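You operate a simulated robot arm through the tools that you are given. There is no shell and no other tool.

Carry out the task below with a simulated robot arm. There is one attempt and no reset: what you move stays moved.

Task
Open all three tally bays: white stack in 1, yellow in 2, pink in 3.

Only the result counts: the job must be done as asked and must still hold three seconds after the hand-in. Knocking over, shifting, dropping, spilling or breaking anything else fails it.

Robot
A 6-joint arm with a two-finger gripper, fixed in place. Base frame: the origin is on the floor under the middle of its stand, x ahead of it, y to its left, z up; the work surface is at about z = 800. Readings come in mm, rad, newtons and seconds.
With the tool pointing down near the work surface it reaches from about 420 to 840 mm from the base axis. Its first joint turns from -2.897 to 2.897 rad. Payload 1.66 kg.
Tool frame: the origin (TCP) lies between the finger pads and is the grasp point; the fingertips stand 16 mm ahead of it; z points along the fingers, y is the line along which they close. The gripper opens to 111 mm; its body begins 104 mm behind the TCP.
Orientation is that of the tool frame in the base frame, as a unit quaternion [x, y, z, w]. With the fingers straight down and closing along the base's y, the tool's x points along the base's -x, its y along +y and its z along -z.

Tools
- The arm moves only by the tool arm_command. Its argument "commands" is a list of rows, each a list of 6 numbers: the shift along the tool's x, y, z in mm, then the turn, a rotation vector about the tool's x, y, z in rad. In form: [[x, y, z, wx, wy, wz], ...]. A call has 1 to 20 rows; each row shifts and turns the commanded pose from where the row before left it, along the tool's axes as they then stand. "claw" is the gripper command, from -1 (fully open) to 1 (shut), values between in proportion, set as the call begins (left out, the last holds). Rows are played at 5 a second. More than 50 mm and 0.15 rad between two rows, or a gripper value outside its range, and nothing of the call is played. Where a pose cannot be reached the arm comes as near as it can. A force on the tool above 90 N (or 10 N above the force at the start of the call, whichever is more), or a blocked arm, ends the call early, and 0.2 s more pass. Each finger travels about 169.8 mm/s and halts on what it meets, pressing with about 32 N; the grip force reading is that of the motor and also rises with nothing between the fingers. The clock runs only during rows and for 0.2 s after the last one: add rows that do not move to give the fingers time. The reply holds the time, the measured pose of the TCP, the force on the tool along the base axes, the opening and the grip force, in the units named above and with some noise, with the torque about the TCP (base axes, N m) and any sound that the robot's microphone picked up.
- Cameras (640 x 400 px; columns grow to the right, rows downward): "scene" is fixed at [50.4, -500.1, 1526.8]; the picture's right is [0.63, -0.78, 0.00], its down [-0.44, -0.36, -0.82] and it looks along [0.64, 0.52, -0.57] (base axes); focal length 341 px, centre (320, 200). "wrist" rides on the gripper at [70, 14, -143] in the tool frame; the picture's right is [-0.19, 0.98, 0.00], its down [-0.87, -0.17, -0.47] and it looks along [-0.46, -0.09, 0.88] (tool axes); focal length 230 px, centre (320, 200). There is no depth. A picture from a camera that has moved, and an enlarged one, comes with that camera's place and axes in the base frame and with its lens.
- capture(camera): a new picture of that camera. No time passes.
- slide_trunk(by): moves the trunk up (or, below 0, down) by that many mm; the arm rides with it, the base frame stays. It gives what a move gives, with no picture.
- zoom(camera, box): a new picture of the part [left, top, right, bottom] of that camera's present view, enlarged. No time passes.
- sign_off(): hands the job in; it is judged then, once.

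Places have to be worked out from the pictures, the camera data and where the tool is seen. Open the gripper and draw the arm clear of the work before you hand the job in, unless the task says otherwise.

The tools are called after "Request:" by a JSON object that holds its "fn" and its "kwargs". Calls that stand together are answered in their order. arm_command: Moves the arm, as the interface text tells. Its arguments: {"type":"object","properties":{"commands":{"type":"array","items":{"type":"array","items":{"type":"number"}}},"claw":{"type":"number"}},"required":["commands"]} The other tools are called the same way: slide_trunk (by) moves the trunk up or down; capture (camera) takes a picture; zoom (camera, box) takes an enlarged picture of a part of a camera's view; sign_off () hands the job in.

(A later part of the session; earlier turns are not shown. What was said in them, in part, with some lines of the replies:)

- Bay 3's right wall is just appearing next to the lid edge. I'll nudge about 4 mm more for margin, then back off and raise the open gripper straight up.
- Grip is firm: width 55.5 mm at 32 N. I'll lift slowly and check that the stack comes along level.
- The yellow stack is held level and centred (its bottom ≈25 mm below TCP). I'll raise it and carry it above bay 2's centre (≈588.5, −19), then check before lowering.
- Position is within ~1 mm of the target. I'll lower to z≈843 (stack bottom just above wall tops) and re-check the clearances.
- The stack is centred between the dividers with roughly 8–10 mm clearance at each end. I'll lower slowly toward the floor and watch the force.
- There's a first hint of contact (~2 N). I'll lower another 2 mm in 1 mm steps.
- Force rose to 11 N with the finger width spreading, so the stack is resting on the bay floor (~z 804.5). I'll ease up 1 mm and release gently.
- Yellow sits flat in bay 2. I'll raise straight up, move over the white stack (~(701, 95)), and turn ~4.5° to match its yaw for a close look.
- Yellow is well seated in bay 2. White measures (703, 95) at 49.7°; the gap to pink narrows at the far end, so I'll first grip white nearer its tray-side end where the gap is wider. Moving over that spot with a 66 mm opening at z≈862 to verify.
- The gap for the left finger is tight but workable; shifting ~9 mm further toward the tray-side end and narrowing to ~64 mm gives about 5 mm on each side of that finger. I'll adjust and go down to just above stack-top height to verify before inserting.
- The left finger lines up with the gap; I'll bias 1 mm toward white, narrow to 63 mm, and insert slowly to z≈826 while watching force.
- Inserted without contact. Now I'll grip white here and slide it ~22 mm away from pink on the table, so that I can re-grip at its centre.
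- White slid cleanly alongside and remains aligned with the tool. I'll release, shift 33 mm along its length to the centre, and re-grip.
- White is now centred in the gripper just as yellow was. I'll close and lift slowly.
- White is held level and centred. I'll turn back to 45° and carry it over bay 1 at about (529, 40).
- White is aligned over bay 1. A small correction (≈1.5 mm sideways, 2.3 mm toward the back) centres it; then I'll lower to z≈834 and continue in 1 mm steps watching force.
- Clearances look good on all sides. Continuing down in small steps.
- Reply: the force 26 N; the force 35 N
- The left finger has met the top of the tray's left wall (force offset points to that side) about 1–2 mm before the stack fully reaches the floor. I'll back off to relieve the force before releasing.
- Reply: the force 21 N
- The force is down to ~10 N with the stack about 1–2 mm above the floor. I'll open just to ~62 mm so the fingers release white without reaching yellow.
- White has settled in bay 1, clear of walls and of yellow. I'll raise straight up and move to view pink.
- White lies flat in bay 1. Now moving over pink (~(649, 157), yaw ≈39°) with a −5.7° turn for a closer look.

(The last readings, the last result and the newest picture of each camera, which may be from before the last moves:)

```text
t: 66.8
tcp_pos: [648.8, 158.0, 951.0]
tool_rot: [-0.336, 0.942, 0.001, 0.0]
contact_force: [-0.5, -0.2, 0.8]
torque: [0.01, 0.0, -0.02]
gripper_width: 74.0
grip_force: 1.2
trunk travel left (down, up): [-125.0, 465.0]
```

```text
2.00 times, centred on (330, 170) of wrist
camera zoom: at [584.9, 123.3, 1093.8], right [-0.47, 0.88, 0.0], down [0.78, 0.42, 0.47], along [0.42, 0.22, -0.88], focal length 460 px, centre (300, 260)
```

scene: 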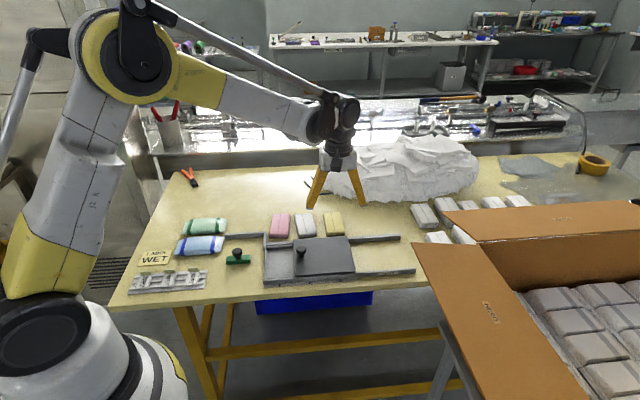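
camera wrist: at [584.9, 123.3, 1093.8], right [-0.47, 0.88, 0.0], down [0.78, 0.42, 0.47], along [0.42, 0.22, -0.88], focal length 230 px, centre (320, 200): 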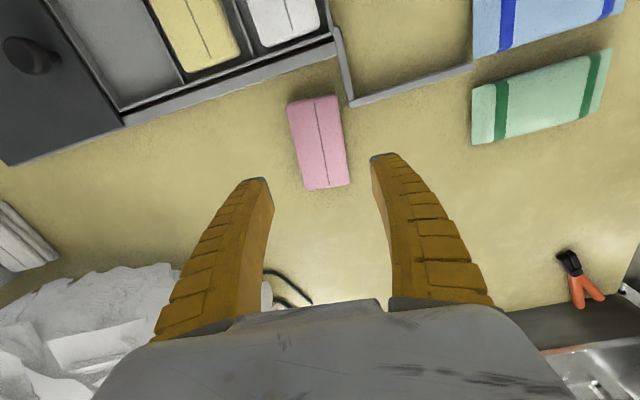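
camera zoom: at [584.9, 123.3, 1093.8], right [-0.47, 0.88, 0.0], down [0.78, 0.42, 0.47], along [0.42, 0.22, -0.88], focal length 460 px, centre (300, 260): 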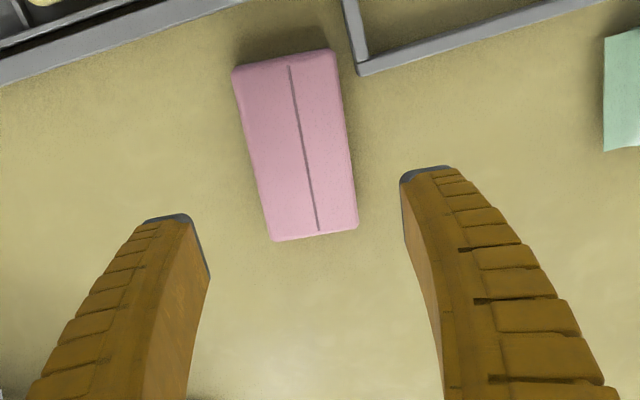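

Pink is at (650.7, 158.8), yaw 39.2°. Bay 3 sits between yellow and the open lid's edge, leaving too little room for the fingers across its width, so I'll grip pink lengthwise (≈104 mm, opening 111 mm). I'll turn the tool to −50.8° at this safe height and open fully.

Request:
{"fn": "arm_command", "kwargs": {"commands": [[-2, -0.6, 0, 0, 0, 0], [0, 0, 0, 0, 0, 0.131], [0, 0, 0, 0, 0, 0.131], [0, 0, 0, 0, 0, 0.131], [0, 0, 0, 0, 0, 0.131], [0, 0, 0, 0, 0, 0.131], [0, 0, 0, 0, 0, 0.131], [0, 0, 0, 0, 0, 0.131], [0, 0, 0, 0, 0, 0.131], [0, 0, 0, 0, 0, 0.131], [0, 0, 0, 0, 0, 0.131], [0, 0, 0, 0, 0, 0.131], [0, 0, 0, 0, 0, 0.131], [0, 0, 0, 0, 0, 0], [0, 0, 0, 0, 0, 0]], "claw": -1}}

Request:
{"fn": "capture", "kwargs": {"camera": "wrist"}}

Request:
{"fn": "capture", "kwargs": {"camera": "scene"}}

```text
t: 70.0
tcp_pos: [650.9, 157.9, 951.3]
tool_rot: [0.429, 0.903, 0.0, 0.0]
contact_force: [0.0, 0.4, -0.2]
torque: [0.0, -0.02, -0.03]
gripper_width: 111.1
grip_force: 0.0
trunk travel left (down, up): [-125.0, 465.0]
```

```text
taken
camera wrist: at [615.3, 220.2, 1093.4], right [0.88, 0.47, 0.0], down [0.42, -0.78, 0.47], along [0.22, -0.42, -0.88], focal length 230 px, centre (320, 200)
```

wrist: 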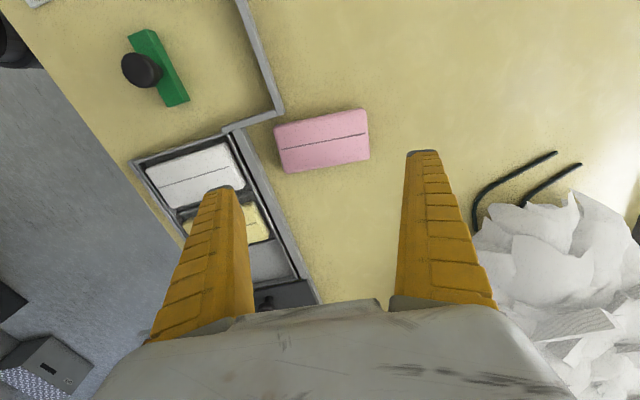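

```text
taken
```

scene: 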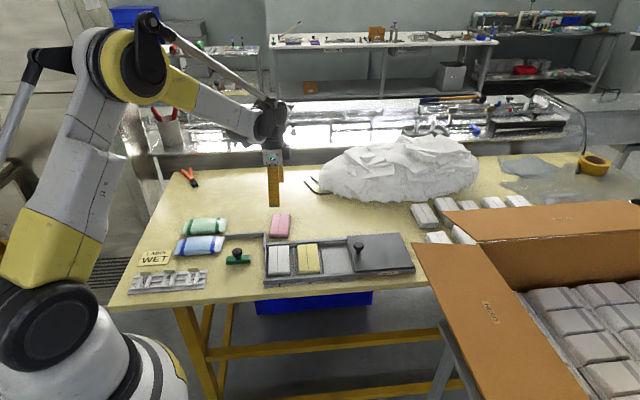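

Request:
{"fn": "zoom", "kwargs": {"camera": "wrist", "box": [230, 80, 430, 220]}}

```text
2.86 times, centred on (330, 150) of wrist
camera zoom: at [615.3, 220.2, 1093.4], right [0.88, 0.47, 0.0], down [0.42, -0.78, 0.47], along [0.22, -0.42, -0.88], focal length 657 px, centre (291, 343)
```

zoom: 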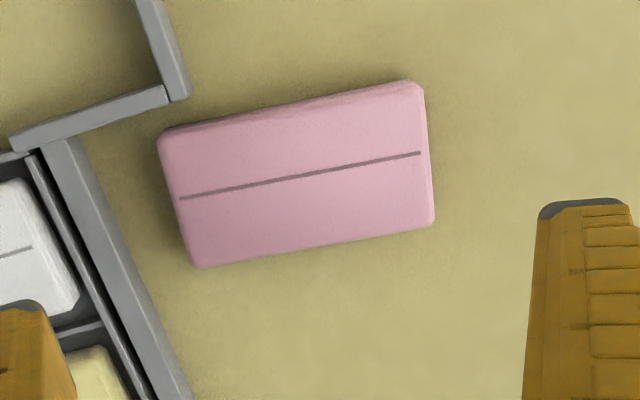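

Orientation matches pink's length axis; its centre is ≈2.5 mm further along the tool's y. I'll correct and descend to z≈865 to verify finger clearance at both ends.

Request:
{"fn": "arm_command", "kwargs": {"commands": [[0, 2.5, 0, 0, 0, 0], [0, 0, 25, 0, 0, 0], [0, 0, 25, 0, 0, 0], [0, 0, 20, 0, 0, 0], [0, 0, 16, 0, 0, 0], [0, 0, 0, 0, 0, 0], [0, 0, 0, 0, 0, 0]]}}

Request:
{"fn": "capture", "kwargs": {"camera": "wrist"}}

Request:
{"fn": "zoom", "kwargs": {"camera": "wrist", "box": [180, 90, 460, 230]}}

Request:
{"fn": "zoom", "kwargs": {"camera": "scene", "box": [240, 170, 330, 250]}}

```text
t: 71.6
tcp_pos: [650.7, 159.0, 864.8]
tool_rot: [0.429, 0.903, 0.001, -0.001]
contact_force: [-0.2, -0.2, 0.5]
torque: [0.0, 0.0, 0.0]
gripper_width: 110.8
grip_force: 0.1
trunk travel left (down, up): [-125.0, 465.0]
```

```text
taken
camera wrist: at [616.7, 221.5, 1006.7], right [0.88, 0.47, 0.0], down [0.42, -0.78, 0.47], along [0.22, -0.42, -0.88], focal length 230 px, centre (320, 200)
```

wrist: 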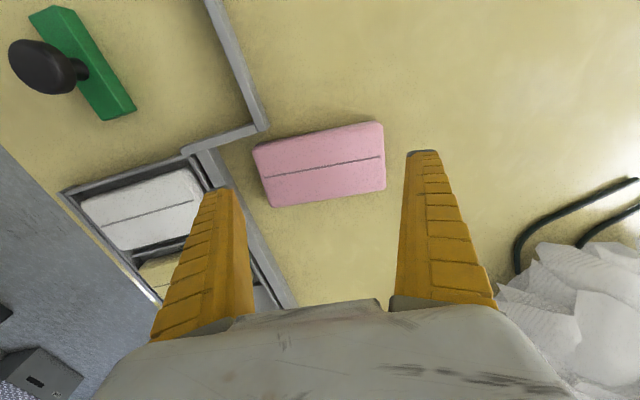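

```text
2.29 times, centred on (320, 160) of wrist
camera zoom: at [616.7, 221.5, 1006.7], right [0.88, 0.47, 0.0], down [0.42, -0.78, 0.47], along [0.22, -0.42, -0.88], focal length 526 px, centre (320, 291)
```

zoom: 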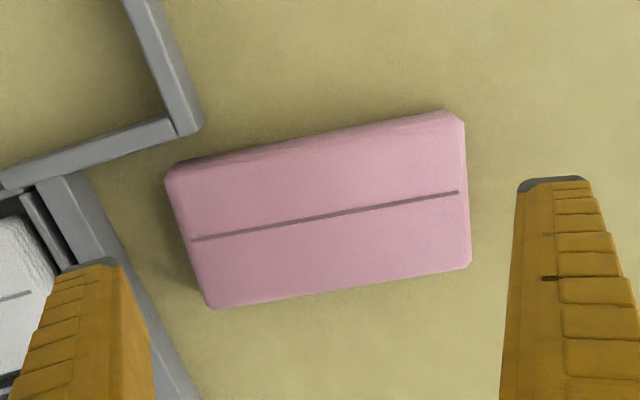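

```text
5.00 times, centred on (285, 210) of scene
camera zoom: at [50.4, -500.1, 1526.8], right [0.63, -0.78, 0.0], down [-0.44, -0.36, -0.82], along [0.64, 0.52, -0.57], focal length 1705 px, centre (495, 150)
```

zoom: 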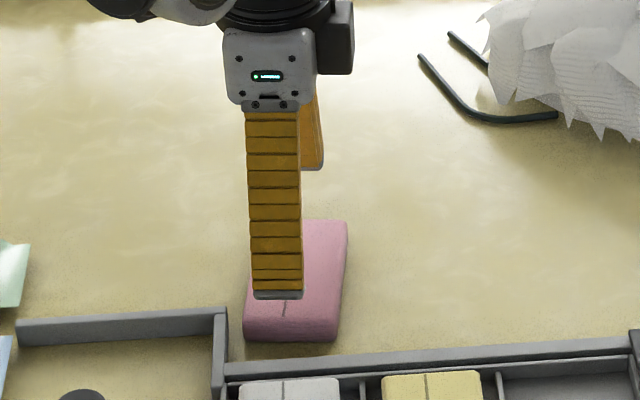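

Fingertips straddle both ends symmetrically (≈±62 mm) with pink spanning about −51…+56 mm, so I'll shift 2.4 mm to centre and descend to z≈827.

Request:
{"fn": "arm_command", "kwargs": {"commands": [[0, 2.4, 0, 0, 0, 0], [0, 0, 12, 0, 0, 0], [0, 0, 10, 0, 0, 0], [0, 0, 7, 0, 0, 0], [0, 0, 0, 0, 0, 0]]}}

Request:
{"fn": "arm_command", "kwargs": {"commands": [[0, 0, 4, 0, 0, 0], [0, 0, 3, 0, 0, 0], [0, 0, 1.5, 0, 0, 0], [0, 0, 0, 0, 0, 0]]}}

Request:
{"fn": "capture", "kwargs": {"camera": "wrist"}}

Request:
{"fn": "zoom", "kwargs": {"camera": "wrist", "box": [180, 90, 460, 230]}}

Request:
{"fn": "zoom", "kwargs": {"camera": "scene", "box": [240, 170, 330, 250]}}

```text
t: 72.8
tcp_pos: [653.2, 160.2, 835.5]
tool_rot: [0.429, 0.903, 0.001, 0.0]
contact_force: [-0.2, 0.4, -0.9]
torque: [-0.03, 0.01, 0.01]
gripper_width: 110.9
grip_force: 0.0
trunk travel left (down, up): [-125.0, 465.0]
```

```text
t: 73.8
tcp_pos: [654.1, 161.5, 827.0]
tool_rot: [0.429, 0.903, 0.0, -0.001]
contact_force: [0.1, -0.3, -0.7]
torque: [0.02, 0.0, -0.01]
gripper_width: 110.7
grip_force: 0.1
trunk travel left (down, up): [-125.0, 465.0]
```

```text
taken
camera wrist: at [618.7, 223.1, 969.5], right [0.88, 0.47, 0.0], down [0.42, -0.78, 0.47], along [0.22, -0.42, -0.88], focal length 230 px, centre (320, 200)
```

wrist: 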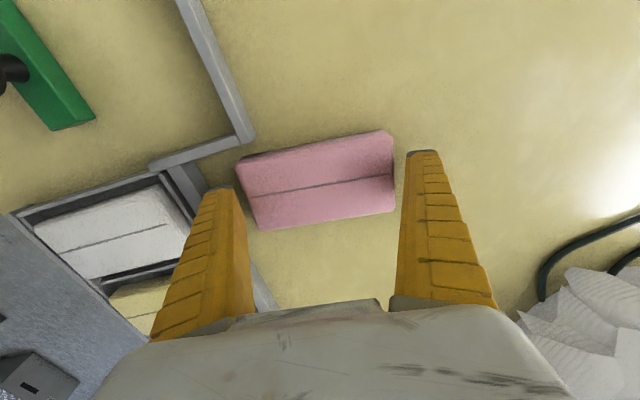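

```text
2.29 times, centred on (320, 160) of wrist
camera zoom: at [618.7, 223.1, 969.5], right [0.88, 0.47, 0.0], down [0.42, -0.78, 0.47], along [0.22, -0.42, -0.88], focal length 526 px, centre (320, 291)
```

zoom: 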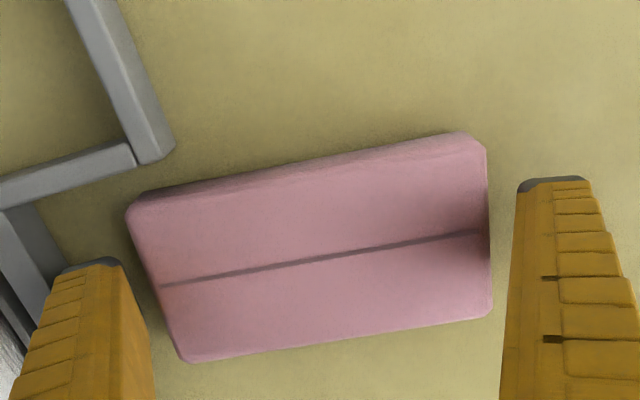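

```text
5.00 times, centred on (285, 210) of scene
camera zoom: at [50.4, -500.1, 1526.8], right [0.63, -0.78, 0.0], down [-0.44, -0.36, -0.82], along [0.64, 0.52, -0.57], focal length 1705 px, centre (495, 150)
```

zoom: 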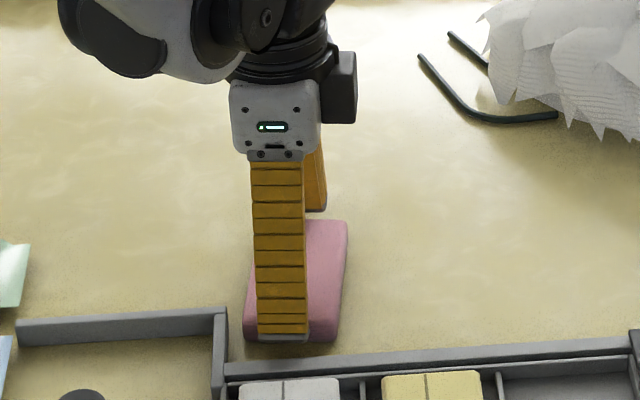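

Pink's ends sit evenly at ±52 mm between the fingers. I'll shift 2.5 mm sideways to centre its width and close.

Request:
{"fn": "arm_command", "kwargs": {"commands": [[2.5, 0, 0, 0, 0, 0], [0, 0, 0, 0, 0, 0]]}}

Request:
{"fn": "arm_command", "kwargs": {"commands": [[0, 0, 0, 0, 0, 0], [0, 0, 0, 0, 0, 0], [0, 0, 0, 0, 0, 0], [0, 0, 0, 0, 0, 0]], "claw": 0}}

Request:
{"fn": "zoom", "kwargs": {"camera": "wrist", "box": [180, 90, 460, 230]}}

Request:
{"fn": "zoom", "kwargs": {"camera": "scene", "box": [240, 170, 330, 250]}}

```text
t: 74.4
tcp_pos: [652.5, 164.3, 826.5]
tool_rot: [0.429, 0.903, 0.0, -0.001]
contact_force: [-0.6, 0.1, -0.2]
torque: [0.02, 0.0, -0.01]
gripper_width: 110.7
grip_force: 0.1
trunk travel left (down, up): [-125.0, 465.0]
```

```text
t: 75.4
tcp_pos: [651.8, 163.2, 828.1]
tool_rot: [0.429, 0.903, 0.001, 0.0]
contact_force: [0.8, -1.0, 18.9]
torque: [-0.22, 0.21, 0.0]
gripper_width: 92.8
grip_force: 31.7
trunk travel left (down, up): [-125.0, 465.0]
```

```text
2.29 times, centred on (320, 160) of wrist
camera zoom: at [616.5, 225.0, 970.5], right [0.88, 0.47, 0.0], down [0.42, -0.78, 0.47], along [0.22, -0.42, -0.88], focal length 526 px, centre (320, 291)
```

zoom: 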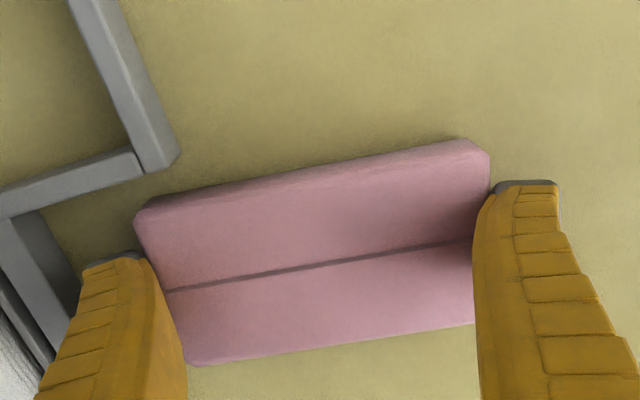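

```text
5.00 times, centred on (285, 210) of scene
camera zoom: at [50.4, -500.1, 1526.8], right [0.63, -0.78, 0.0], down [-0.44, -0.36, -0.82], along [0.64, 0.52, -0.57], focal length 1705 px, centre (495, 150)
```

zoom: 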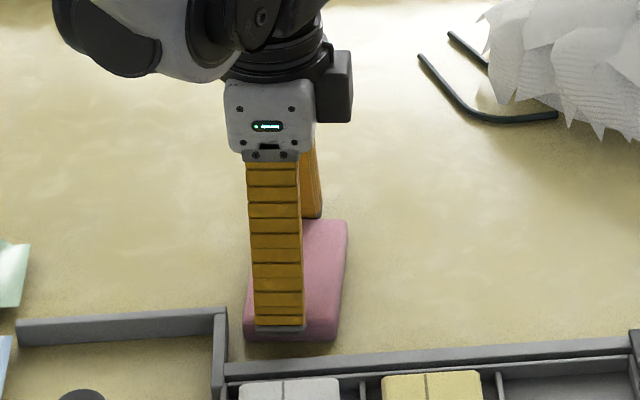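

Fingers have closed on the ends (32 N, with some finger flex). I'll limit the closing target and lift just a few millimetres to test whether it holds.

Request:
{"fn": "arm_command", "kwargs": {"commands": [[0, 0, -2, 0, 0, 0], [0, 0, -2, 0, 0, 0], [0, 0, -3, 0, 0, 0], [0, 0, 0, 0, 0, 0]], "claw": -0.4}}

Request:
{"fn": "zoom", "kwargs": {"camera": "wrist", "box": [180, 90, 460, 230]}}

Request:
{"fn": "zoom", "kwargs": {"camera": "scene", "box": [240, 170, 330, 250]}}

```text
t: 76.4
tcp_pos: [653.2, 164.2, 834.3]
tool_rot: [0.429, 0.903, 0.0, -0.001]
contact_force: [-0.9, -1.3, 4.9]
torque: [-0.05, 0.03, -0.01]
gripper_width: 79.0
grip_force: 0.5
trunk travel left (down, up): [-125.0, 465.0]
```

```text
2.29 times, centred on (320, 160) of wrist
camera zoom: at [617.0, 225.3, 976.9], right [0.88, 0.47, 0.0], down [0.42, -0.78, 0.47], along [0.22, -0.42, -0.88], focal length 526 px, centre (320, 291)
```

zoom: 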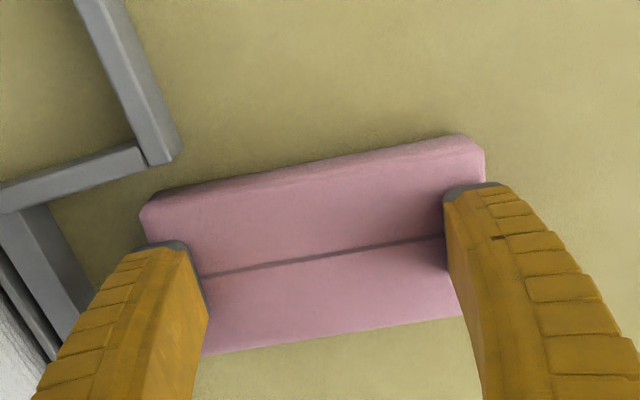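

```text
5.00 times, centred on (285, 210) of scene
camera zoom: at [50.4, -500.1, 1526.8], right [0.63, -0.78, 0.0], down [-0.44, -0.36, -0.82], along [0.64, 0.52, -0.57], focal length 1705 px, centre (495, 150)
```

zoom: 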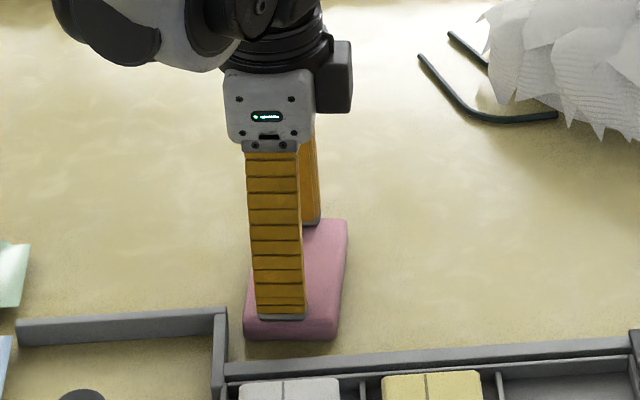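

The lengthwise grip slipped off harmlessly (pink stayed put), so I'll drop that idea. I'll raise clear and turn back to 39° to grip pink across its width like the others.

Request:
{"fn": "arm_command", "kwargs": {"commands": [[0, 0, -5, 0, 0, 0], [0, 0, -10, 0, 0, 0], [0, 0, -25, 0, 0, 0], [0, 0, -35, 0, 0, 0], [0, 0, -40, 0, 0, 0], [0, 0, 0, 0, 0, -0.131], [0, 0, 0, 0, 0, -0.131], [0, 0, 0, 0, 0, -0.131], [0, 0, 0, 0, 0, -0.131], [0, 0, 0, 0, 0, -0.131], [0, 0, 0, 0, 0, -0.131], [0, 0, 0, 0, 0, -0.131], [0, 0, 0, 0, 0, -0.131], [0, 0, 0, 0, 0, -0.131], [0, 0, 0, 0, 0, -0.131], [0, 0, 0, 0, 0, -0.131], [0, 0, 0, 0, 0, -0.131], [0, 0, 0, 0, 0, 0], [0, 0, 0, 0, 0, 0]]}}

Request:
{"fn": "capture", "kwargs": {"camera": "wrist"}}

Request:
{"fn": "zoom", "kwargs": {"camera": "wrist", "box": [230, 70, 430, 270]}}

Request:
{"fn": "zoom", "kwargs": {"camera": "scene", "box": [240, 190, 340, 290]}}

```text
t: 80.4
tcp_pos: [653.0, 163.3, 950.3]
tool_rot: [-0.336, 0.942, 0.0, 0.001]
contact_force: [0.6, 0.6, 0.6]
torque: [-0.01, 0.0, 0.01]
gripper_width: 79.3
grip_force: 0.5
trunk travel left (down, up): [-125.0, 465.0]
```

```text
taken
camera wrist: at [588.6, 128.8, 1092.3], right [-0.48, 0.88, 0.0], down [0.78, 0.42, 0.47], along [0.42, 0.22, -0.88], focal length 230 px, centre (320, 200)
```

wrist: 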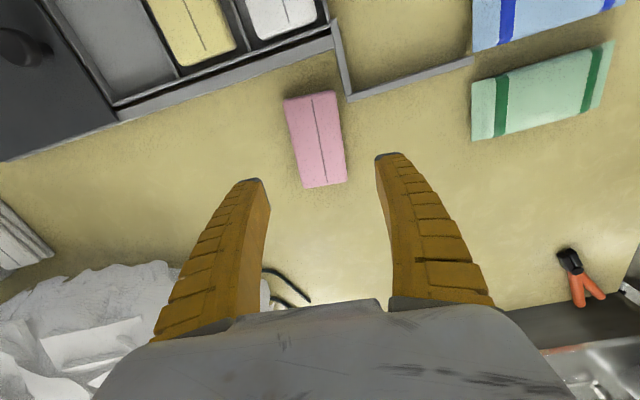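

```text
2.00 times, centred on (330, 170) of wrist
camera zoom: at [588.6, 128.8, 1092.3], right [-0.48, 0.88, 0.0], down [0.78, 0.42, 0.47], along [0.42, 0.22, -0.88], focal length 460 px, centre (300, 260)
```

zoom: 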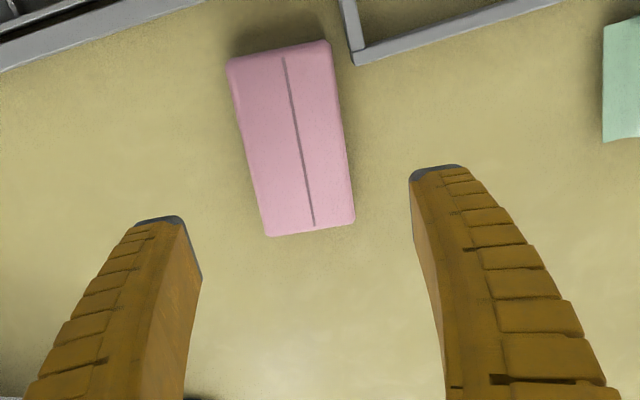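

```text
4.00 times, centred on (290, 240) of scene
camera zoom: at [50.4, -500.1, 1526.8], right [0.63, -0.78, 0.0], down [-0.44, -0.36, -0.82], along [0.64, 0.52, -0.57], focal length 1364 px, centre (440, 40)
```

zoom: 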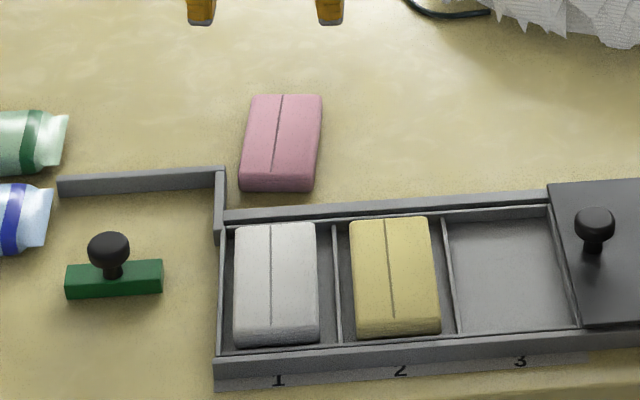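

Pink is undisturbed. I'll make small corrections (~1.5 mm), set a 72 mm opening, and descend to just above it for a check.

Request:
{"fn": "arm_command", "kwargs": {"commands": [[1.2, -1.5, 0, 0, 0, 0], [0, 0, 25, 0, 0, 0], [0, 0, 25, 0, 0, 0], [0, 0, 25, 0, 0, 0], [0, 0, 20, 0, 0, 0], [0, 0, 10, 0, 0, 0], [0, 0, 0, 0, 0, 0], [0, 0, 0, 0, 0, 0]], "claw": -0.27}}

Request:
{"fn": "capture", "kwargs": {"camera": "wrist"}}

Request:
{"fn": "zoom", "kwargs": {"camera": "scene", "box": [240, 180, 340, 260]}}

```text
t: 82.2
tcp_pos: [653.3, 160.3, 846.1]
tool_rot: [-0.337, 0.942, 0.0, 0.0]
contact_force: [0.1, -1.0, 0.0]
torque: [0.01, 0.02, 0.02]
gripper_width: 72.1
grip_force: 1.5
trunk travel left (down, up): [-125.0, 465.0]
```

```text
taken
camera wrist: at [589.3, 127.1, 988.3], right [-0.47, 0.88, 0.0], down [0.78, 0.42, 0.47], along [0.42, 0.22, -0.88], focal length 230 px, centre (320, 200)
```

wrist: 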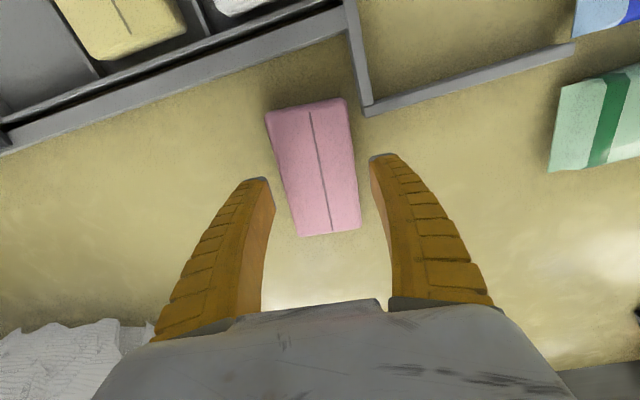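

```text
5.00 times, centred on (290, 220) of scene
camera zoom: at [50.4, -500.1, 1526.8], right [0.63, -0.78, 0.0], down [-0.44, -0.36, -0.82], along [0.64, 0.52, -0.57], focal length 1705 px, centre (470, 100)
```

zoom: 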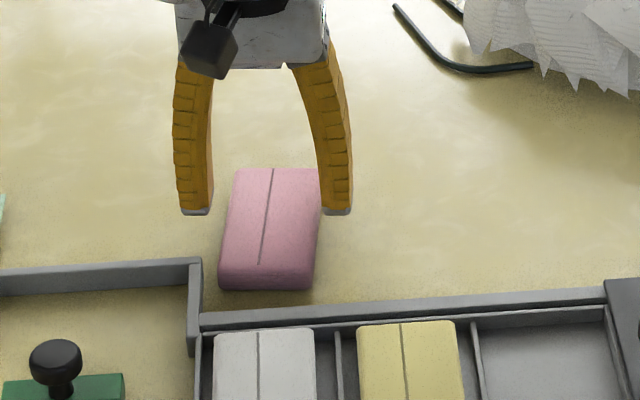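

Pink is centred between the fingers. I'll descend to z≈826.5, grip, and lift.

Request:
{"fn": "arm_command", "kwargs": {"commands": [[0, 0, 8, 0, 0, 0], [0, 0, 7, 0, 0, 0], [0, 0, 4, 0, 0, 0], [0, 0, 0, 0, 0, 0], [0, 0, 0, 0, 0, 0]]}}

Request:
{"fn": "arm_command", "kwargs": {"commands": [[0, 0, 0, 0, 0, 0], [0, 0, 0, 0, 0, 0], [0, 0, 0, 0, 0, 0], [0, 0, 0, 0, 0, 0]], "claw": 0.5}}

Request:
{"fn": "arm_command", "kwargs": {"commands": [[0, 0, -3, 0, 0, 0], [0, 0, -5, 0, 0, 0], [0, 0, -8, 0, 0, 0], [0, 0, -12, 0, 0, 0], [0, 0, -15, 0, 0, 0], [0, 0, -15, 0, 0, 0], [0, 0, -20, 0, 0, 0], [0, 0, 0, 0, 0, 0], [0, 0, 0, 0, 0, 0]]}}

Request:
{"fn": "capture", "kwargs": {"camera": "wrist"}}

Request:
{"fn": "zoom", "kwargs": {"camera": "scene", "box": [240, 160, 340, 250]}}

```text
t: 83.4
tcp_pos: [652.5, 161.9, 825.5]
tool_rot: [-0.336, 0.942, 0.0, 0.0]
contact_force: [-1.0, 0.1, 0.0]
torque: [-0.01, 0.01, 0.04]
gripper_width: 72.2
grip_force: 0.9
trunk travel left (down, up): [-125.0, 465.0]
```

```text
t: 84.4
tcp_pos: [652.2, 161.0, 825.7]
tool_rot: [-0.337, 0.942, 0.0, 0.001]
contact_force: [1.3, 0.3, 7.7]
torque: [0.01, -0.07, -0.01]
gripper_width: 55.4
grip_force: 32.0
trunk travel left (down, up): [-125.0, 465.0]
```

```text
t: 86.4
tcp_pos: [650.8, 159.8, 903.0]
tool_rot: [-0.337, 0.942, 0.0, 0.0]
contact_force: [0.5, -1.2, 0.2]
torque: [-0.02, 0.0, 0.02]
gripper_width: 53.7
grip_force: 32.5
trunk travel left (down, up): [-125.0, 465.0]
```

```text
taken
camera wrist: at [587.8, 126.4, 1044.9], right [-0.47, 0.88, 0.0], down [0.78, 0.42, 0.47], along [0.42, 0.22, -0.88], focal length 230 px, centre (320, 200)
```

wrist: 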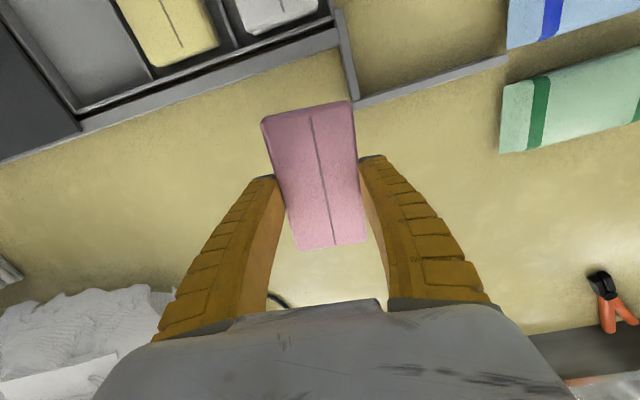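

```text
4.44 times, centred on (290, 205) of scene
camera zoom: at [50.4, -500.1, 1526.8], right [0.63, -0.78, 0.0], down [-0.44, -0.36, -0.82], along [0.64, 0.52, -0.57], focal length 1515 px, centre (453, 178)
```

zoom: 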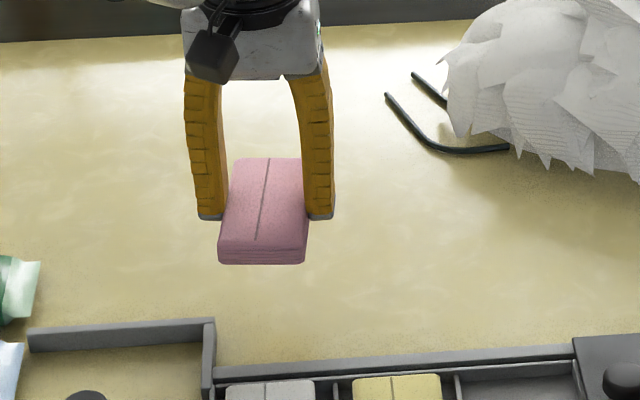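

Pink is held level. I'll turn to 45° and carry it over bay 3 (target ≈(646, −77)).

Request:
{"fn": "arm_command", "kwargs": {"commands": [[0, 0, 0, 0, 0, -0.05], [0, 0, 0, 0, 0, -0.0495], [8, -7.6, 0, 0, 0, 0], [17.2, -16.4, 0, 0, 0, 0], [19, -18.2, 0, 0, 0, 0], [19, -18.2, 0, 0, 0, 0], [19, -18.2, 0, 0, 0, 0], [19, -18.2, 0, 0, 0, 0], [19, -18.2, 0, 0, 0, 0], [19, -18.2, 0, 0, 0, 0], [17.2, -16.4, 0, 0, 0, 0], [10, -9.2, 0, 0, 0, 0], [5.3, -5, 0, 0, 0, 0], [0, 0, 0, 0, 0, 0], [0, 0, 0, 0, 0, 0]]}}

Request:
{"fn": "capture", "kwargs": {"camera": "wrist"}}

Request:
{"fn": "zoom", "kwargs": {"camera": "wrist", "box": [150, 50, 450, 260]}}

Request:
{"fn": "zoom", "kwargs": {"camera": "scene", "box": [270, 190, 390, 290]}}

```text
t: 89.6
tcp_pos: [643.9, -75.9, 903.4]
tool_rot: [-0.382, 0.924, 0.001, 0.0]
contact_force: [0.1, -1.0, -0.5]
torque: [0.0, -0.02, 0.0]
gripper_width: 53.4
grip_force: 32.0
trunk travel left (down, up): [-125.0, 465.0]
```

```text
taken
camera wrist: at [585.7, -116.0, 1045.8], right [-0.56, 0.83, 0.0], down [0.73, 0.49, 0.47], along [0.39, 0.26, -0.88], focal length 230 px, centre (320, 200)
```

wrist: 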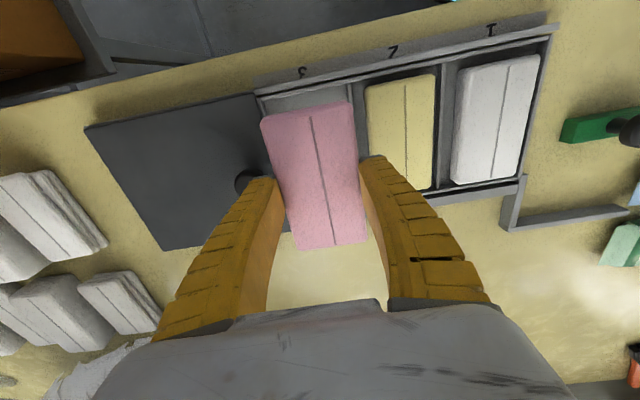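

```text
1.90 times, centred on (300, 155) of wrist
camera zoom: at [585.7, -116.0, 1045.8], right [-0.56, 0.83, 0.0], down [0.73, 0.49, 0.47], along [0.39, 0.26, -0.88], focal length 438 px, centre (358, 286)
```

zoom: 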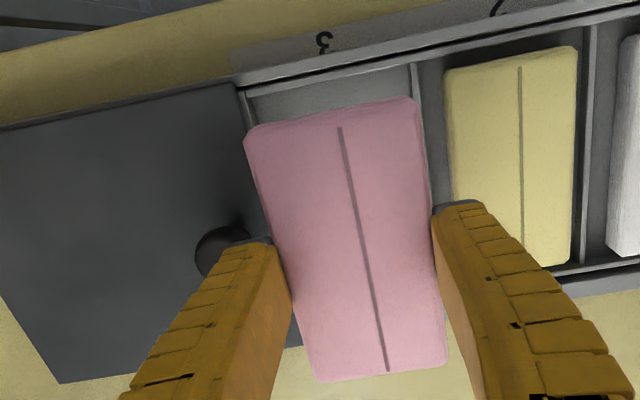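

```text
4.00 times, centred on (330, 240) of scene
camera zoom: at [50.4, -500.1, 1526.8], right [0.63, -0.78, 0.0], down [-0.44, -0.36, -0.82], along [0.64, 0.52, -0.57], focal length 1364 px, centre (280, 40)
```

zoom: 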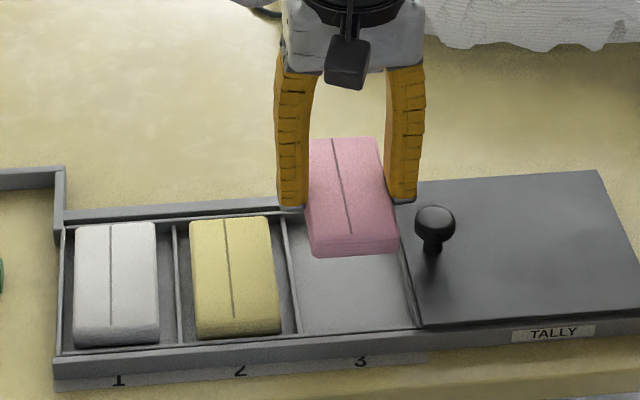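

Position is right over bay 3 (TCP u≈510, yellow edge ≈459.5, lid edge ≈554). To keep the right finger above the lid I'll tilt the tool ~9.5° so pink's left edge goes down first; I'll tilt up here and check.

Request:
{"fn": "arm_command", "kwargs": {"commands": [[0, 0, 0, 0.042, 0, 0], [0, 0, 0, 0.042, 0, 0], [0, 0, 0, 0.041, 0, 0], [0, 0, 0, 0.041, 0, 0], [0, 0, 0, 0, 0, 0], [0, 0, 0, 0, 0, 0]]}}

Request:
{"fn": "zoom", "kwargs": {"camera": "scene", "box": [270, 190, 390, 290]}}

Request:
{"fn": "capture", "kwargs": {"camera": "wrist"}}

```text
t: 91.0
tcp_pos: [645.5, -76.3, 903.1]
tool_rot: [-0.381, 0.921, -0.076, 0.032]
contact_force: [0.1, 0.1, -0.6]
torque: [0.01, 0.03, 0.01]
gripper_width: 53.4
grip_force: 32.1
trunk travel left (down, up): [-125.0, 465.0]
```

```text
4.00 times, centred on (330, 240) of scene
camera zoom: at [50.4, -500.1, 1526.8], right [0.63, -0.78, 0.0], down [-0.44, -0.36, -0.82], along [0.64, 0.52, -0.57], focal length 1364 px, centre (280, 40)
```

zoom: 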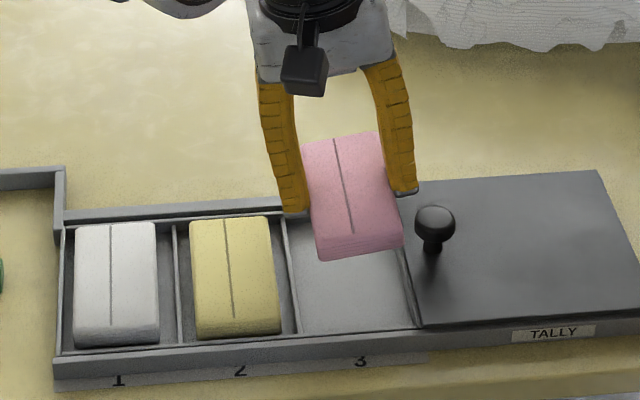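

```text
taken
camera wrist: at [569.7, -99.4, 1041.5], right [-0.55, 0.82, -0.16], down [0.67, 0.55, 0.49], along [0.49, 0.16, -0.85], focal length 230 px, centre (320, 200)
```

wrist: 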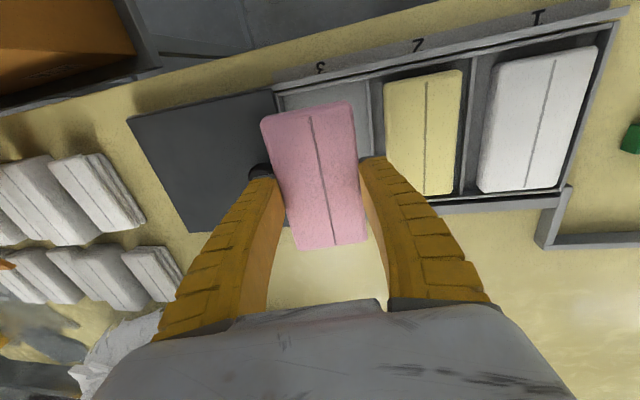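

The tilt is in the right direction (left edge low, right finger raised). I'll lower straight down to z≈846 and inspect.

Request:
{"fn": "arm_command", "kwargs": {"commands": [[0, 2.38, 14.25, 0, 0, 0], [0, 2.38, 14.25, 0, 0, 0], [0, 2.38, 14.25, 0, 0, 0], [0, 2.3, 13.8, 0, 0, 0], [0, 0, 0, 0, 0, 0], [0, 0, 0, 0, 0, 0]]}}

Request:
{"fn": "zoom", "kwargs": {"camera": "scene", "box": [290, 220, 370, 290]}}

Request:
{"fn": "capture", "kwargs": {"camera": "wrist"}}

```text
t: 92.4
tcp_pos: [645.3, -75.4, 846.7]
tool_rot: [-0.381, 0.921, -0.076, 0.032]
contact_force: [-0.5, -0.1, 0.1]
torque: [-0.05, 0.0, -0.03]
gripper_width: 53.5
grip_force: 32.3
trunk travel left (down, up): [-125.0, 465.0]
```

```text
5.71 times, centred on (330, 255) of scene
camera zoom: at [50.4, -500.1, 1526.8], right [0.63, -0.78, 0.0], down [-0.44, -0.36, -0.82], along [0.64, 0.52, -0.57], focal length 1948 px, centre (263, -114)
```

zoom: 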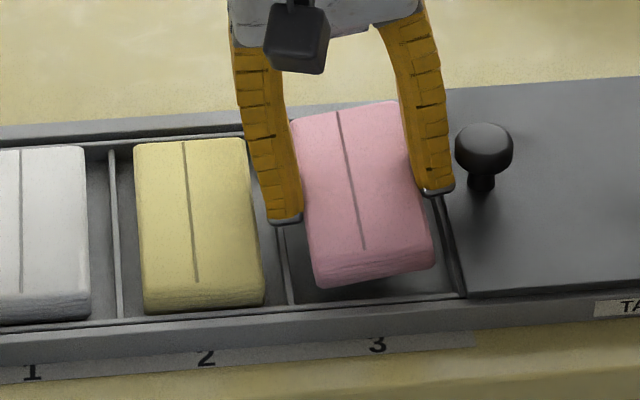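

```text
taken
camera wrist: at [569.2, -99.9, 984.3], right [-0.55, 0.82, -0.16], down [0.67, 0.55, 0.49], along [0.49, 0.16, -0.85], focal length 230 px, centre (320, 200)
```

wrist: 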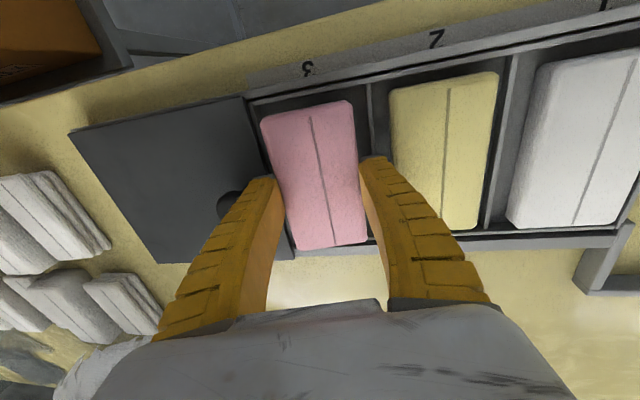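

Clearances: left finger ≈5 mm from yellow, right finger above the lid and left of the knob. I'll lower 9 mm more slowly and check.

Request:
{"fn": "arm_command", "kwargs": {"commands": [[0, 0.58, 3.45, 0, 0, 0], [0, 0.5, 2.96, 0, 0, 0], [0, 0.4, 2.47, 0, 0, 0], [0, 0, 0, 0, 0, 0]]}}

Request:
{"fn": "zoom", "kwargs": {"camera": "scene", "box": [290, 220, 370, 290]}}

Request:
{"fn": "zoom", "kwargs": {"camera": "wrist", "box": [180, 50, 460, 260]}}

```text
t: 93.4
tcp_pos: [646.1, -76.4, 837.1]
tool_rot: [-0.381, 0.921, -0.077, 0.032]
contact_force: [0.4, -0.5, 1.0]
torque: [0.01, 0.0, -0.02]
gripper_width: 53.3
grip_force: 32.3
trunk travel left (down, up): [-125.0, 465.0]
```

```text
5.71 times, centred on (330, 255) of scene
camera zoom: at [50.4, -500.1, 1526.8], right [0.63, -0.78, 0.0], down [-0.44, -0.36, -0.82], along [0.64, 0.52, -0.57], focal length 1948 px, centre (263, -114)
```

zoom: 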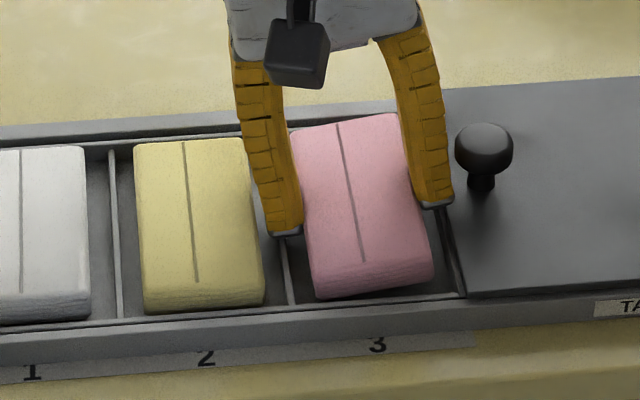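

```text
1.90 times, centred on (320, 155) of wrist
camera zoom: at [569.6, -99.6, 975.5], right [-0.55, 0.82, -0.16], down [0.67, 0.55, 0.49], along [0.49, 0.16, -0.85], focal length 438 px, centre (320, 286)
```

zoom: 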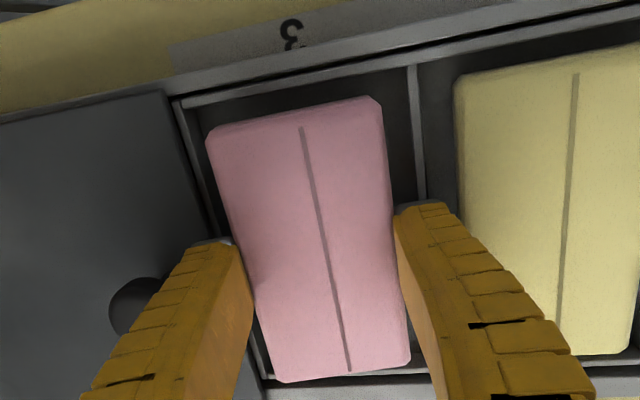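

No contact yet and everything is clear. Lowering in 1 mm steps, checking each.

Request:
{"fn": "arm_command", "kwargs": {"commands": [[0, 0.16, 0.99, 0, 0, 0], [0, 0, 0, 0, 0, 0]]}}

```text
t: 94.0
tcp_pos: [646.5, -76.3, 836.1]
tool_rot: [-0.382, 0.921, -0.077, 0.032]
contact_force: [0.1, -1.0, 0.3]
torque: [-0.02, 0.04, -0.01]
gripper_width: 53.7
grip_force: 32.2
trunk travel left (down, up): [-125.0, 465.0]
```

No contact; another millimetre.

Request:
{"fn": "arm_command", "kwargs": {"commands": [[0, 0.16, 0.99, 0, 0, 0], [0, 0, 0, 0, 0, 0]]}}

```text
t: 94.6
tcp_pos: [645.7, -75.6, 835.0]
tool_rot: [-0.382, 0.921, -0.077, 0.031]
contact_force: [0.9, 1.2, 4.1]
torque: [0.09, 0.02, 0.03]
gripper_width: 54.3
grip_force: 32.1
trunk travel left (down, up): [-125.0, 465.0]
```

Light contact (4 N) at the predicted height: pink's left edge is on the floor. I'll open only ~2.5 mm per side so the right edge settles the last few millimetres.

Request:
{"fn": "arm_command", "kwargs": {"commands": [[0, 0, 0, 0, 0, 0], [0, 0, 0, 0, 0, 0], [0, 0, 0, 0, 0, 0]], "claw": -0.03}}

Request:
{"fn": "zoom", "kwargs": {"camera": "scene", "box": [290, 220, 370, 290]}}

Request:
{"fn": "zoom", "kwargs": {"camera": "wrist", "box": [180, 50, 460, 260]}}

```text
t: 95.4
tcp_pos: [646.3, -76.5, 836.3]
tool_rot: [-0.381, 0.921, -0.076, 0.032]
contact_force: [1.6, -0.3, 4.1]
torque: [0.06, 0.03, 0.01]
gripper_width: 56.4
grip_force: 22.9
trunk travel left (down, up): [-125.0, 465.0]
```

```text
5.71 times, centred on (330, 255) of scene
camera zoom: at [50.4, -500.1, 1526.8], right [0.63, -0.78, 0.0], down [-0.44, -0.36, -0.82], along [0.64, 0.52, -0.57], focal length 1948 px, centre (263, -114)
```

zoom: 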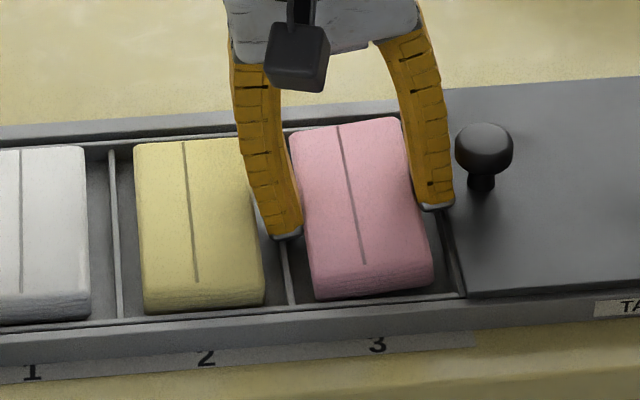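

```text
1.90 times, centred on (320, 155) of wrist
camera zoom: at [569.6, -99.8, 973.7], right [-0.55, 0.82, -0.16], down [0.67, 0.55, 0.49], along [0.49, 0.16, -0.85], focal length 438 px, centre (320, 286)
```

zoom: 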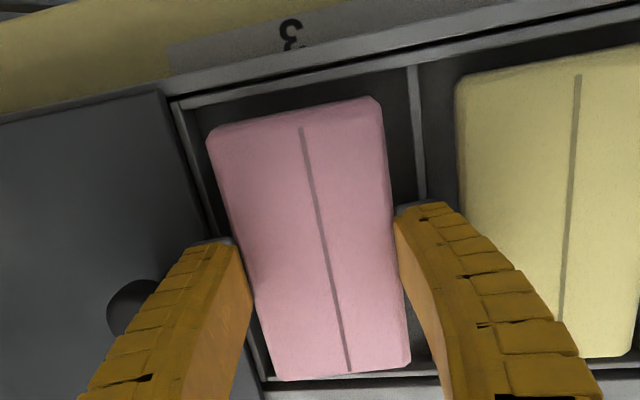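

It's still partly gripped (23 N). I'll open slightly more, in small increments.

Request:
{"fn": "arm_command", "kwargs": {"commands": [[0, 0, 0, 0, 0, 0], [0, 0, 0, 0, 0, 0]], "claw": -0.06}}

Request:
{"fn": "zoom", "kwargs": {"camera": "scene", "box": [290, 220, 370, 290]}}

```text
t: 96.0
tcp_pos: [645.7, -75.6, 836.1]
tool_rot: [-0.381, 0.921, -0.076, 0.032]
contact_force: [-0.4, -0.2, 0.0]
torque: [-0.02, -0.02, 0.0]
gripper_width: 60.6
grip_force: 1.6
trunk travel left (down, up): [-125.0, 465.0]
```

```text
5.71 times, centred on (330, 255) of scene
camera zoom: at [50.4, -500.1, 1526.8], right [0.63, -0.78, 0.0], down [-0.44, -0.36, -0.82], along [0.64, 0.52, -0.57], focal length 1948 px, centre (263, -114)
```

zoom: 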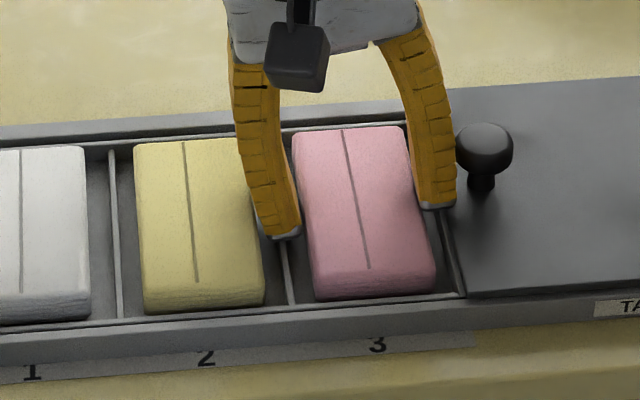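

Pink has settled flat in bay 3. I'll withdraw straight up slowly, then remove the tilt at height.

Request:
{"fn": "arm_command", "kwargs": {"commands": [[0, -0.33, -1.97, 0, 0, 0], [0, -0.66, -3.95, 0, 0, 0], [0, -1.3, -7.9, 0, 0, 0], [0, -2.5, -14.8, 0, 0, 0], [0, -3.3, -19.7, 0, 0, 0], [0, -4.1, -24.7, 0, 0, 0], [0, -4.9, -29.6, 0, 0, 0], [0, 0, 0, -0.083, 0, 0], [0, 0, 0, -0.083, 0, 0], [0, 0, 0, 0, 0, 0], [0, 0, 0, 0, 0, 0]]}}

Request:
{"fn": "zoom", "kwargs": {"camera": "scene", "box": [250, 200, 430, 300]}}

Request:
{"fn": "capture", "kwargs": {"camera": "wrist"}}

```text
t: 98.4
tcp_pos: [647.5, -77.3, 939.9]
tool_rot: [-0.383, 0.924, 0.001, 0.0]
contact_force: [0.1, 0.5, 0.6]
torque: [0.01, 0.04, -0.02]
gripper_width: 60.7
grip_force: 1.2
trunk travel left (down, up): [-125.0, 465.0]
```

```text
3.56 times, centred on (340, 250) of scene
camera zoom: at [50.4, -500.1, 1526.8], right [0.63, -0.78, 0.0], down [-0.44, -0.36, -0.82], along [0.64, 0.52, -0.57], focal length 1212 px, centre (249, 22)
```

zoom: 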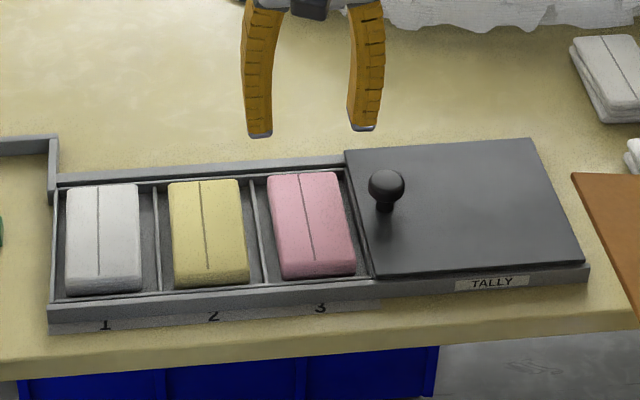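

```text
taken
camera wrist: at [586.7, -116.5, 1082.4], right [-0.56, 0.83, 0.0], down [0.73, 0.49, 0.47], along [0.39, 0.26, -0.88], focal length 230 px, centre (320, 200)
```

wrist: 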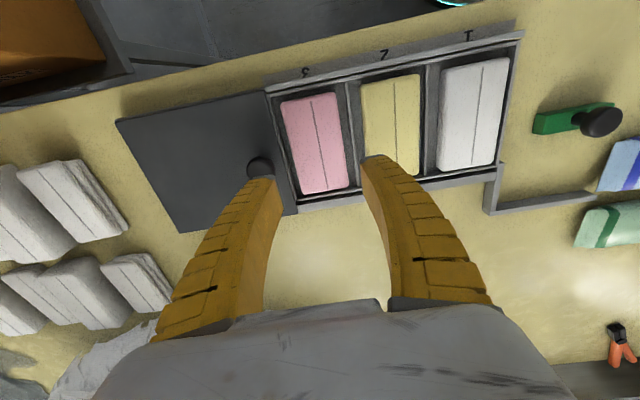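

All three stacks sit in their bays with the lid fully open. I'll open the gripper, retreat up and back toward the start pose, then do a final check.

Request:
{"fn": "arm_command", "kwargs": {"commands": [[0, 0, -30, 0, 0, 0], [0, 0, -40, 0, 0, 0], [0, 0, -40, 0, 0, 0], [0, 0, -40, 0, 0, 0], [25, 25, 0, 0, 0, 0], [25, 30, 0, 0, 0, 0], [25, 30, 0, 0, 0, 0], [0, 0, 0, 0, 0, 0.131], [0, 0, 0, 0, 0, 0.131], [0, 0, 0, 0, 0, 0.131], [0, 0, 0, 0, 0, 0.131], [0, 0, 0, 0, 0, 0.131], [0, 0, 0, 0, 0, 0.13], [0, 0, 0, 0, 0, 0], [0, 0, 0, 0, 0, 0]], "claw": -1}}

Request:
{"fn": "capture", "kwargs": {"camera": "scene"}}

Request:
{"fn": "capture", "kwargs": {"camera": "wrist"}}

```text
t: 101.6
tcp_pos: [533.2, -68.9, 1090.5]
tool_rot: [0.0, 1.0, -0.001, 0.0]
contact_force: [0.3, 0.7, -0.2]
torque: [0.02, -0.01, 0.02]
gripper_width: 110.7
grip_force: 0.1
trunk travel left (down, up): [-125.0, 465.0]
```

```text
taken
```

scene: 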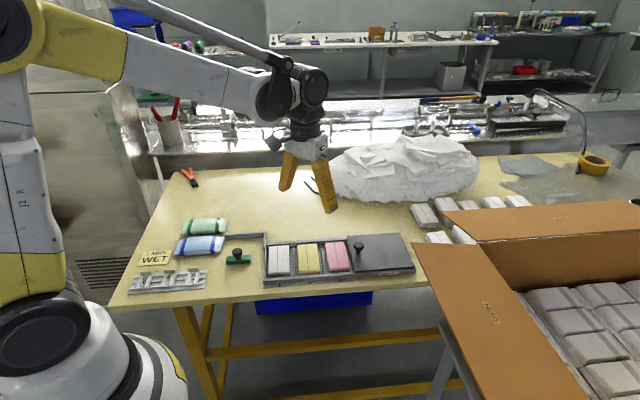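

```text
taken
camera wrist: at [462.2, -55.9, 1232.1], right [0.19, 0.98, 0.0], down [0.87, -0.17, 0.47], along [0.46, -0.09, -0.88], focal length 230 px, centre (320, 200)
```

wrist: 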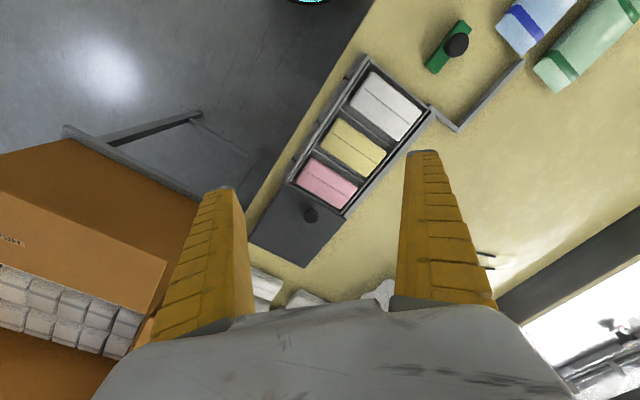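

Everything looks right; I'll retreat further back to the starting spot so the arm is well clear, and inspect the bays once more up close.

Request:
{"fn": "arm_command", "kwargs": {"commands": [[25, 30, 0, 0, 0, 0], [30, 35, 0, 0, 0, 0], [30, 35, 0, 0, 0, 0], [30, 35, 0, 0, 0, 0], [30, 35, 0, 0, 0, 0], [8, 17, 0, 0, 0, 0], [0, 0, 0, 0, 0, 0], [0, 0, 0, 0, 0, 0]]}}

Request:
{"fn": "zoom", "kwargs": {"camera": "scene", "box": [255, 225, 425, 295]}}

Request:
{"fn": "zoom", "kwargs": {"camera": "wrist", "box": [220, 120, 420, 320]}}

Request:
{"fn": "capture", "kwargs": {"camera": "scene"}}

```text
t: 103.4
tcp_pos: [382.9, 118.5, 1090.2]
tool_rot: [0.0, 1.0, 0.0, 0.0]
contact_force: [-0.2, 0.3, -0.2]
torque: [0.01, 0.0, 0.03]
gripper_width: 110.7
grip_force: 0.0
trunk travel left (down, up): [-125.0, 465.0]
```

```text
3.76 times, centred on (340, 260) of scene
camera zoom: at [50.4, -500.1, 1526.8], right [0.63, -0.78, 0.0], down [-0.44, -0.36, -0.82], along [0.64, 0.52, -0.57], focal length 1284 px, centre (245, -26)
```

zoom: 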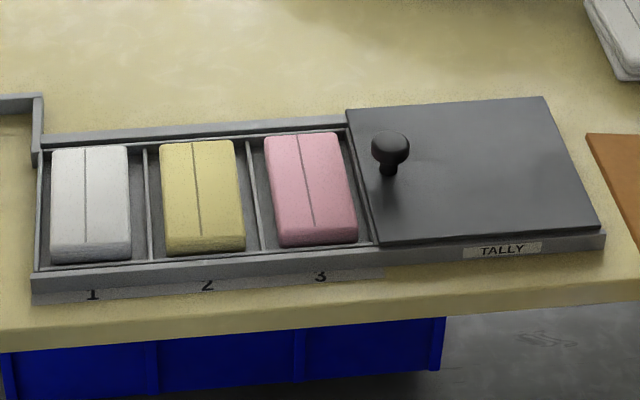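

```text
2.00 times, centred on (320, 220) of wrist
camera zoom: at [311.0, 132.6, 1232.2], right [0.19, 0.98, 0.0], down [0.87, -0.17, 0.47], along [0.46, -0.09, -0.88], focal length 460 px, centre (320, 160)
```

zoom: 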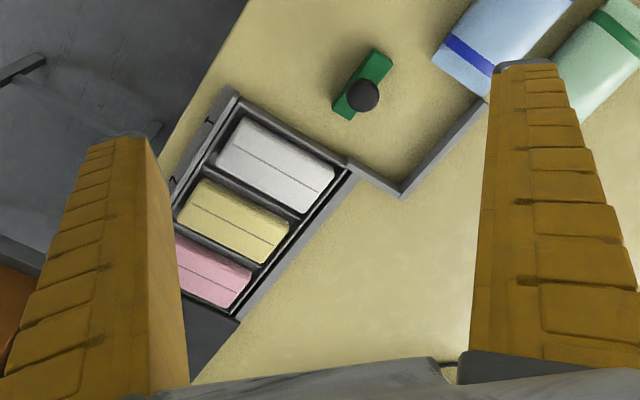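

```text
taken
```

scene: 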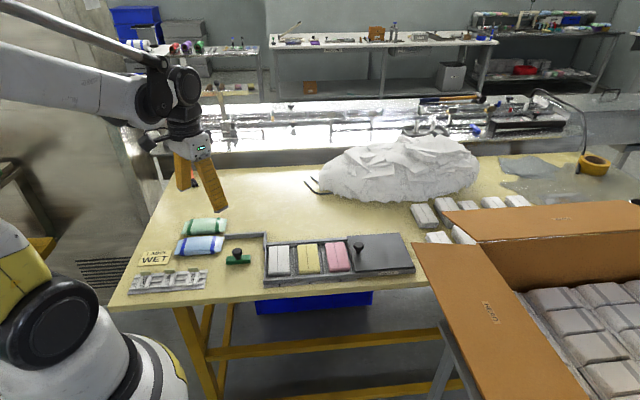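

The lid is fully open, white is in bay 1, yellow in bay 2 and pink in bay 3. All three lie flat, nothing else has moved, and the gripper is open and clear. Handing in.

Request:
{"fn": "sign_off", "kwargs": {}}

```text
The job is handed in.
```

The lid is fully open and each stack is in its bay: white in 1, yellow in 2 and pink in 3. I've handed the job in, but no result has come back yet.

In the last pictures all three stacks lie flat and nothing else looks moved. The arm is back near where it started, with the gripper open.

A few things happened along the way:

- **White:** I first slid it about 22 mm along the table, because the gap to pink was too tight to grip it at its middle. While lowering it, one finger pressed on the tray's left wall with up to about 33 N, so I backed off. I then let it go 1–2 mm above the bay floor.
- **Pink:** My first grip, end to end, slipped off and left it in place on the table. I then gripped it across its width. I lowered it tilted about 9° to keep the finger off the lid, so its right edge dropped the last 9 mm or so when I let go.
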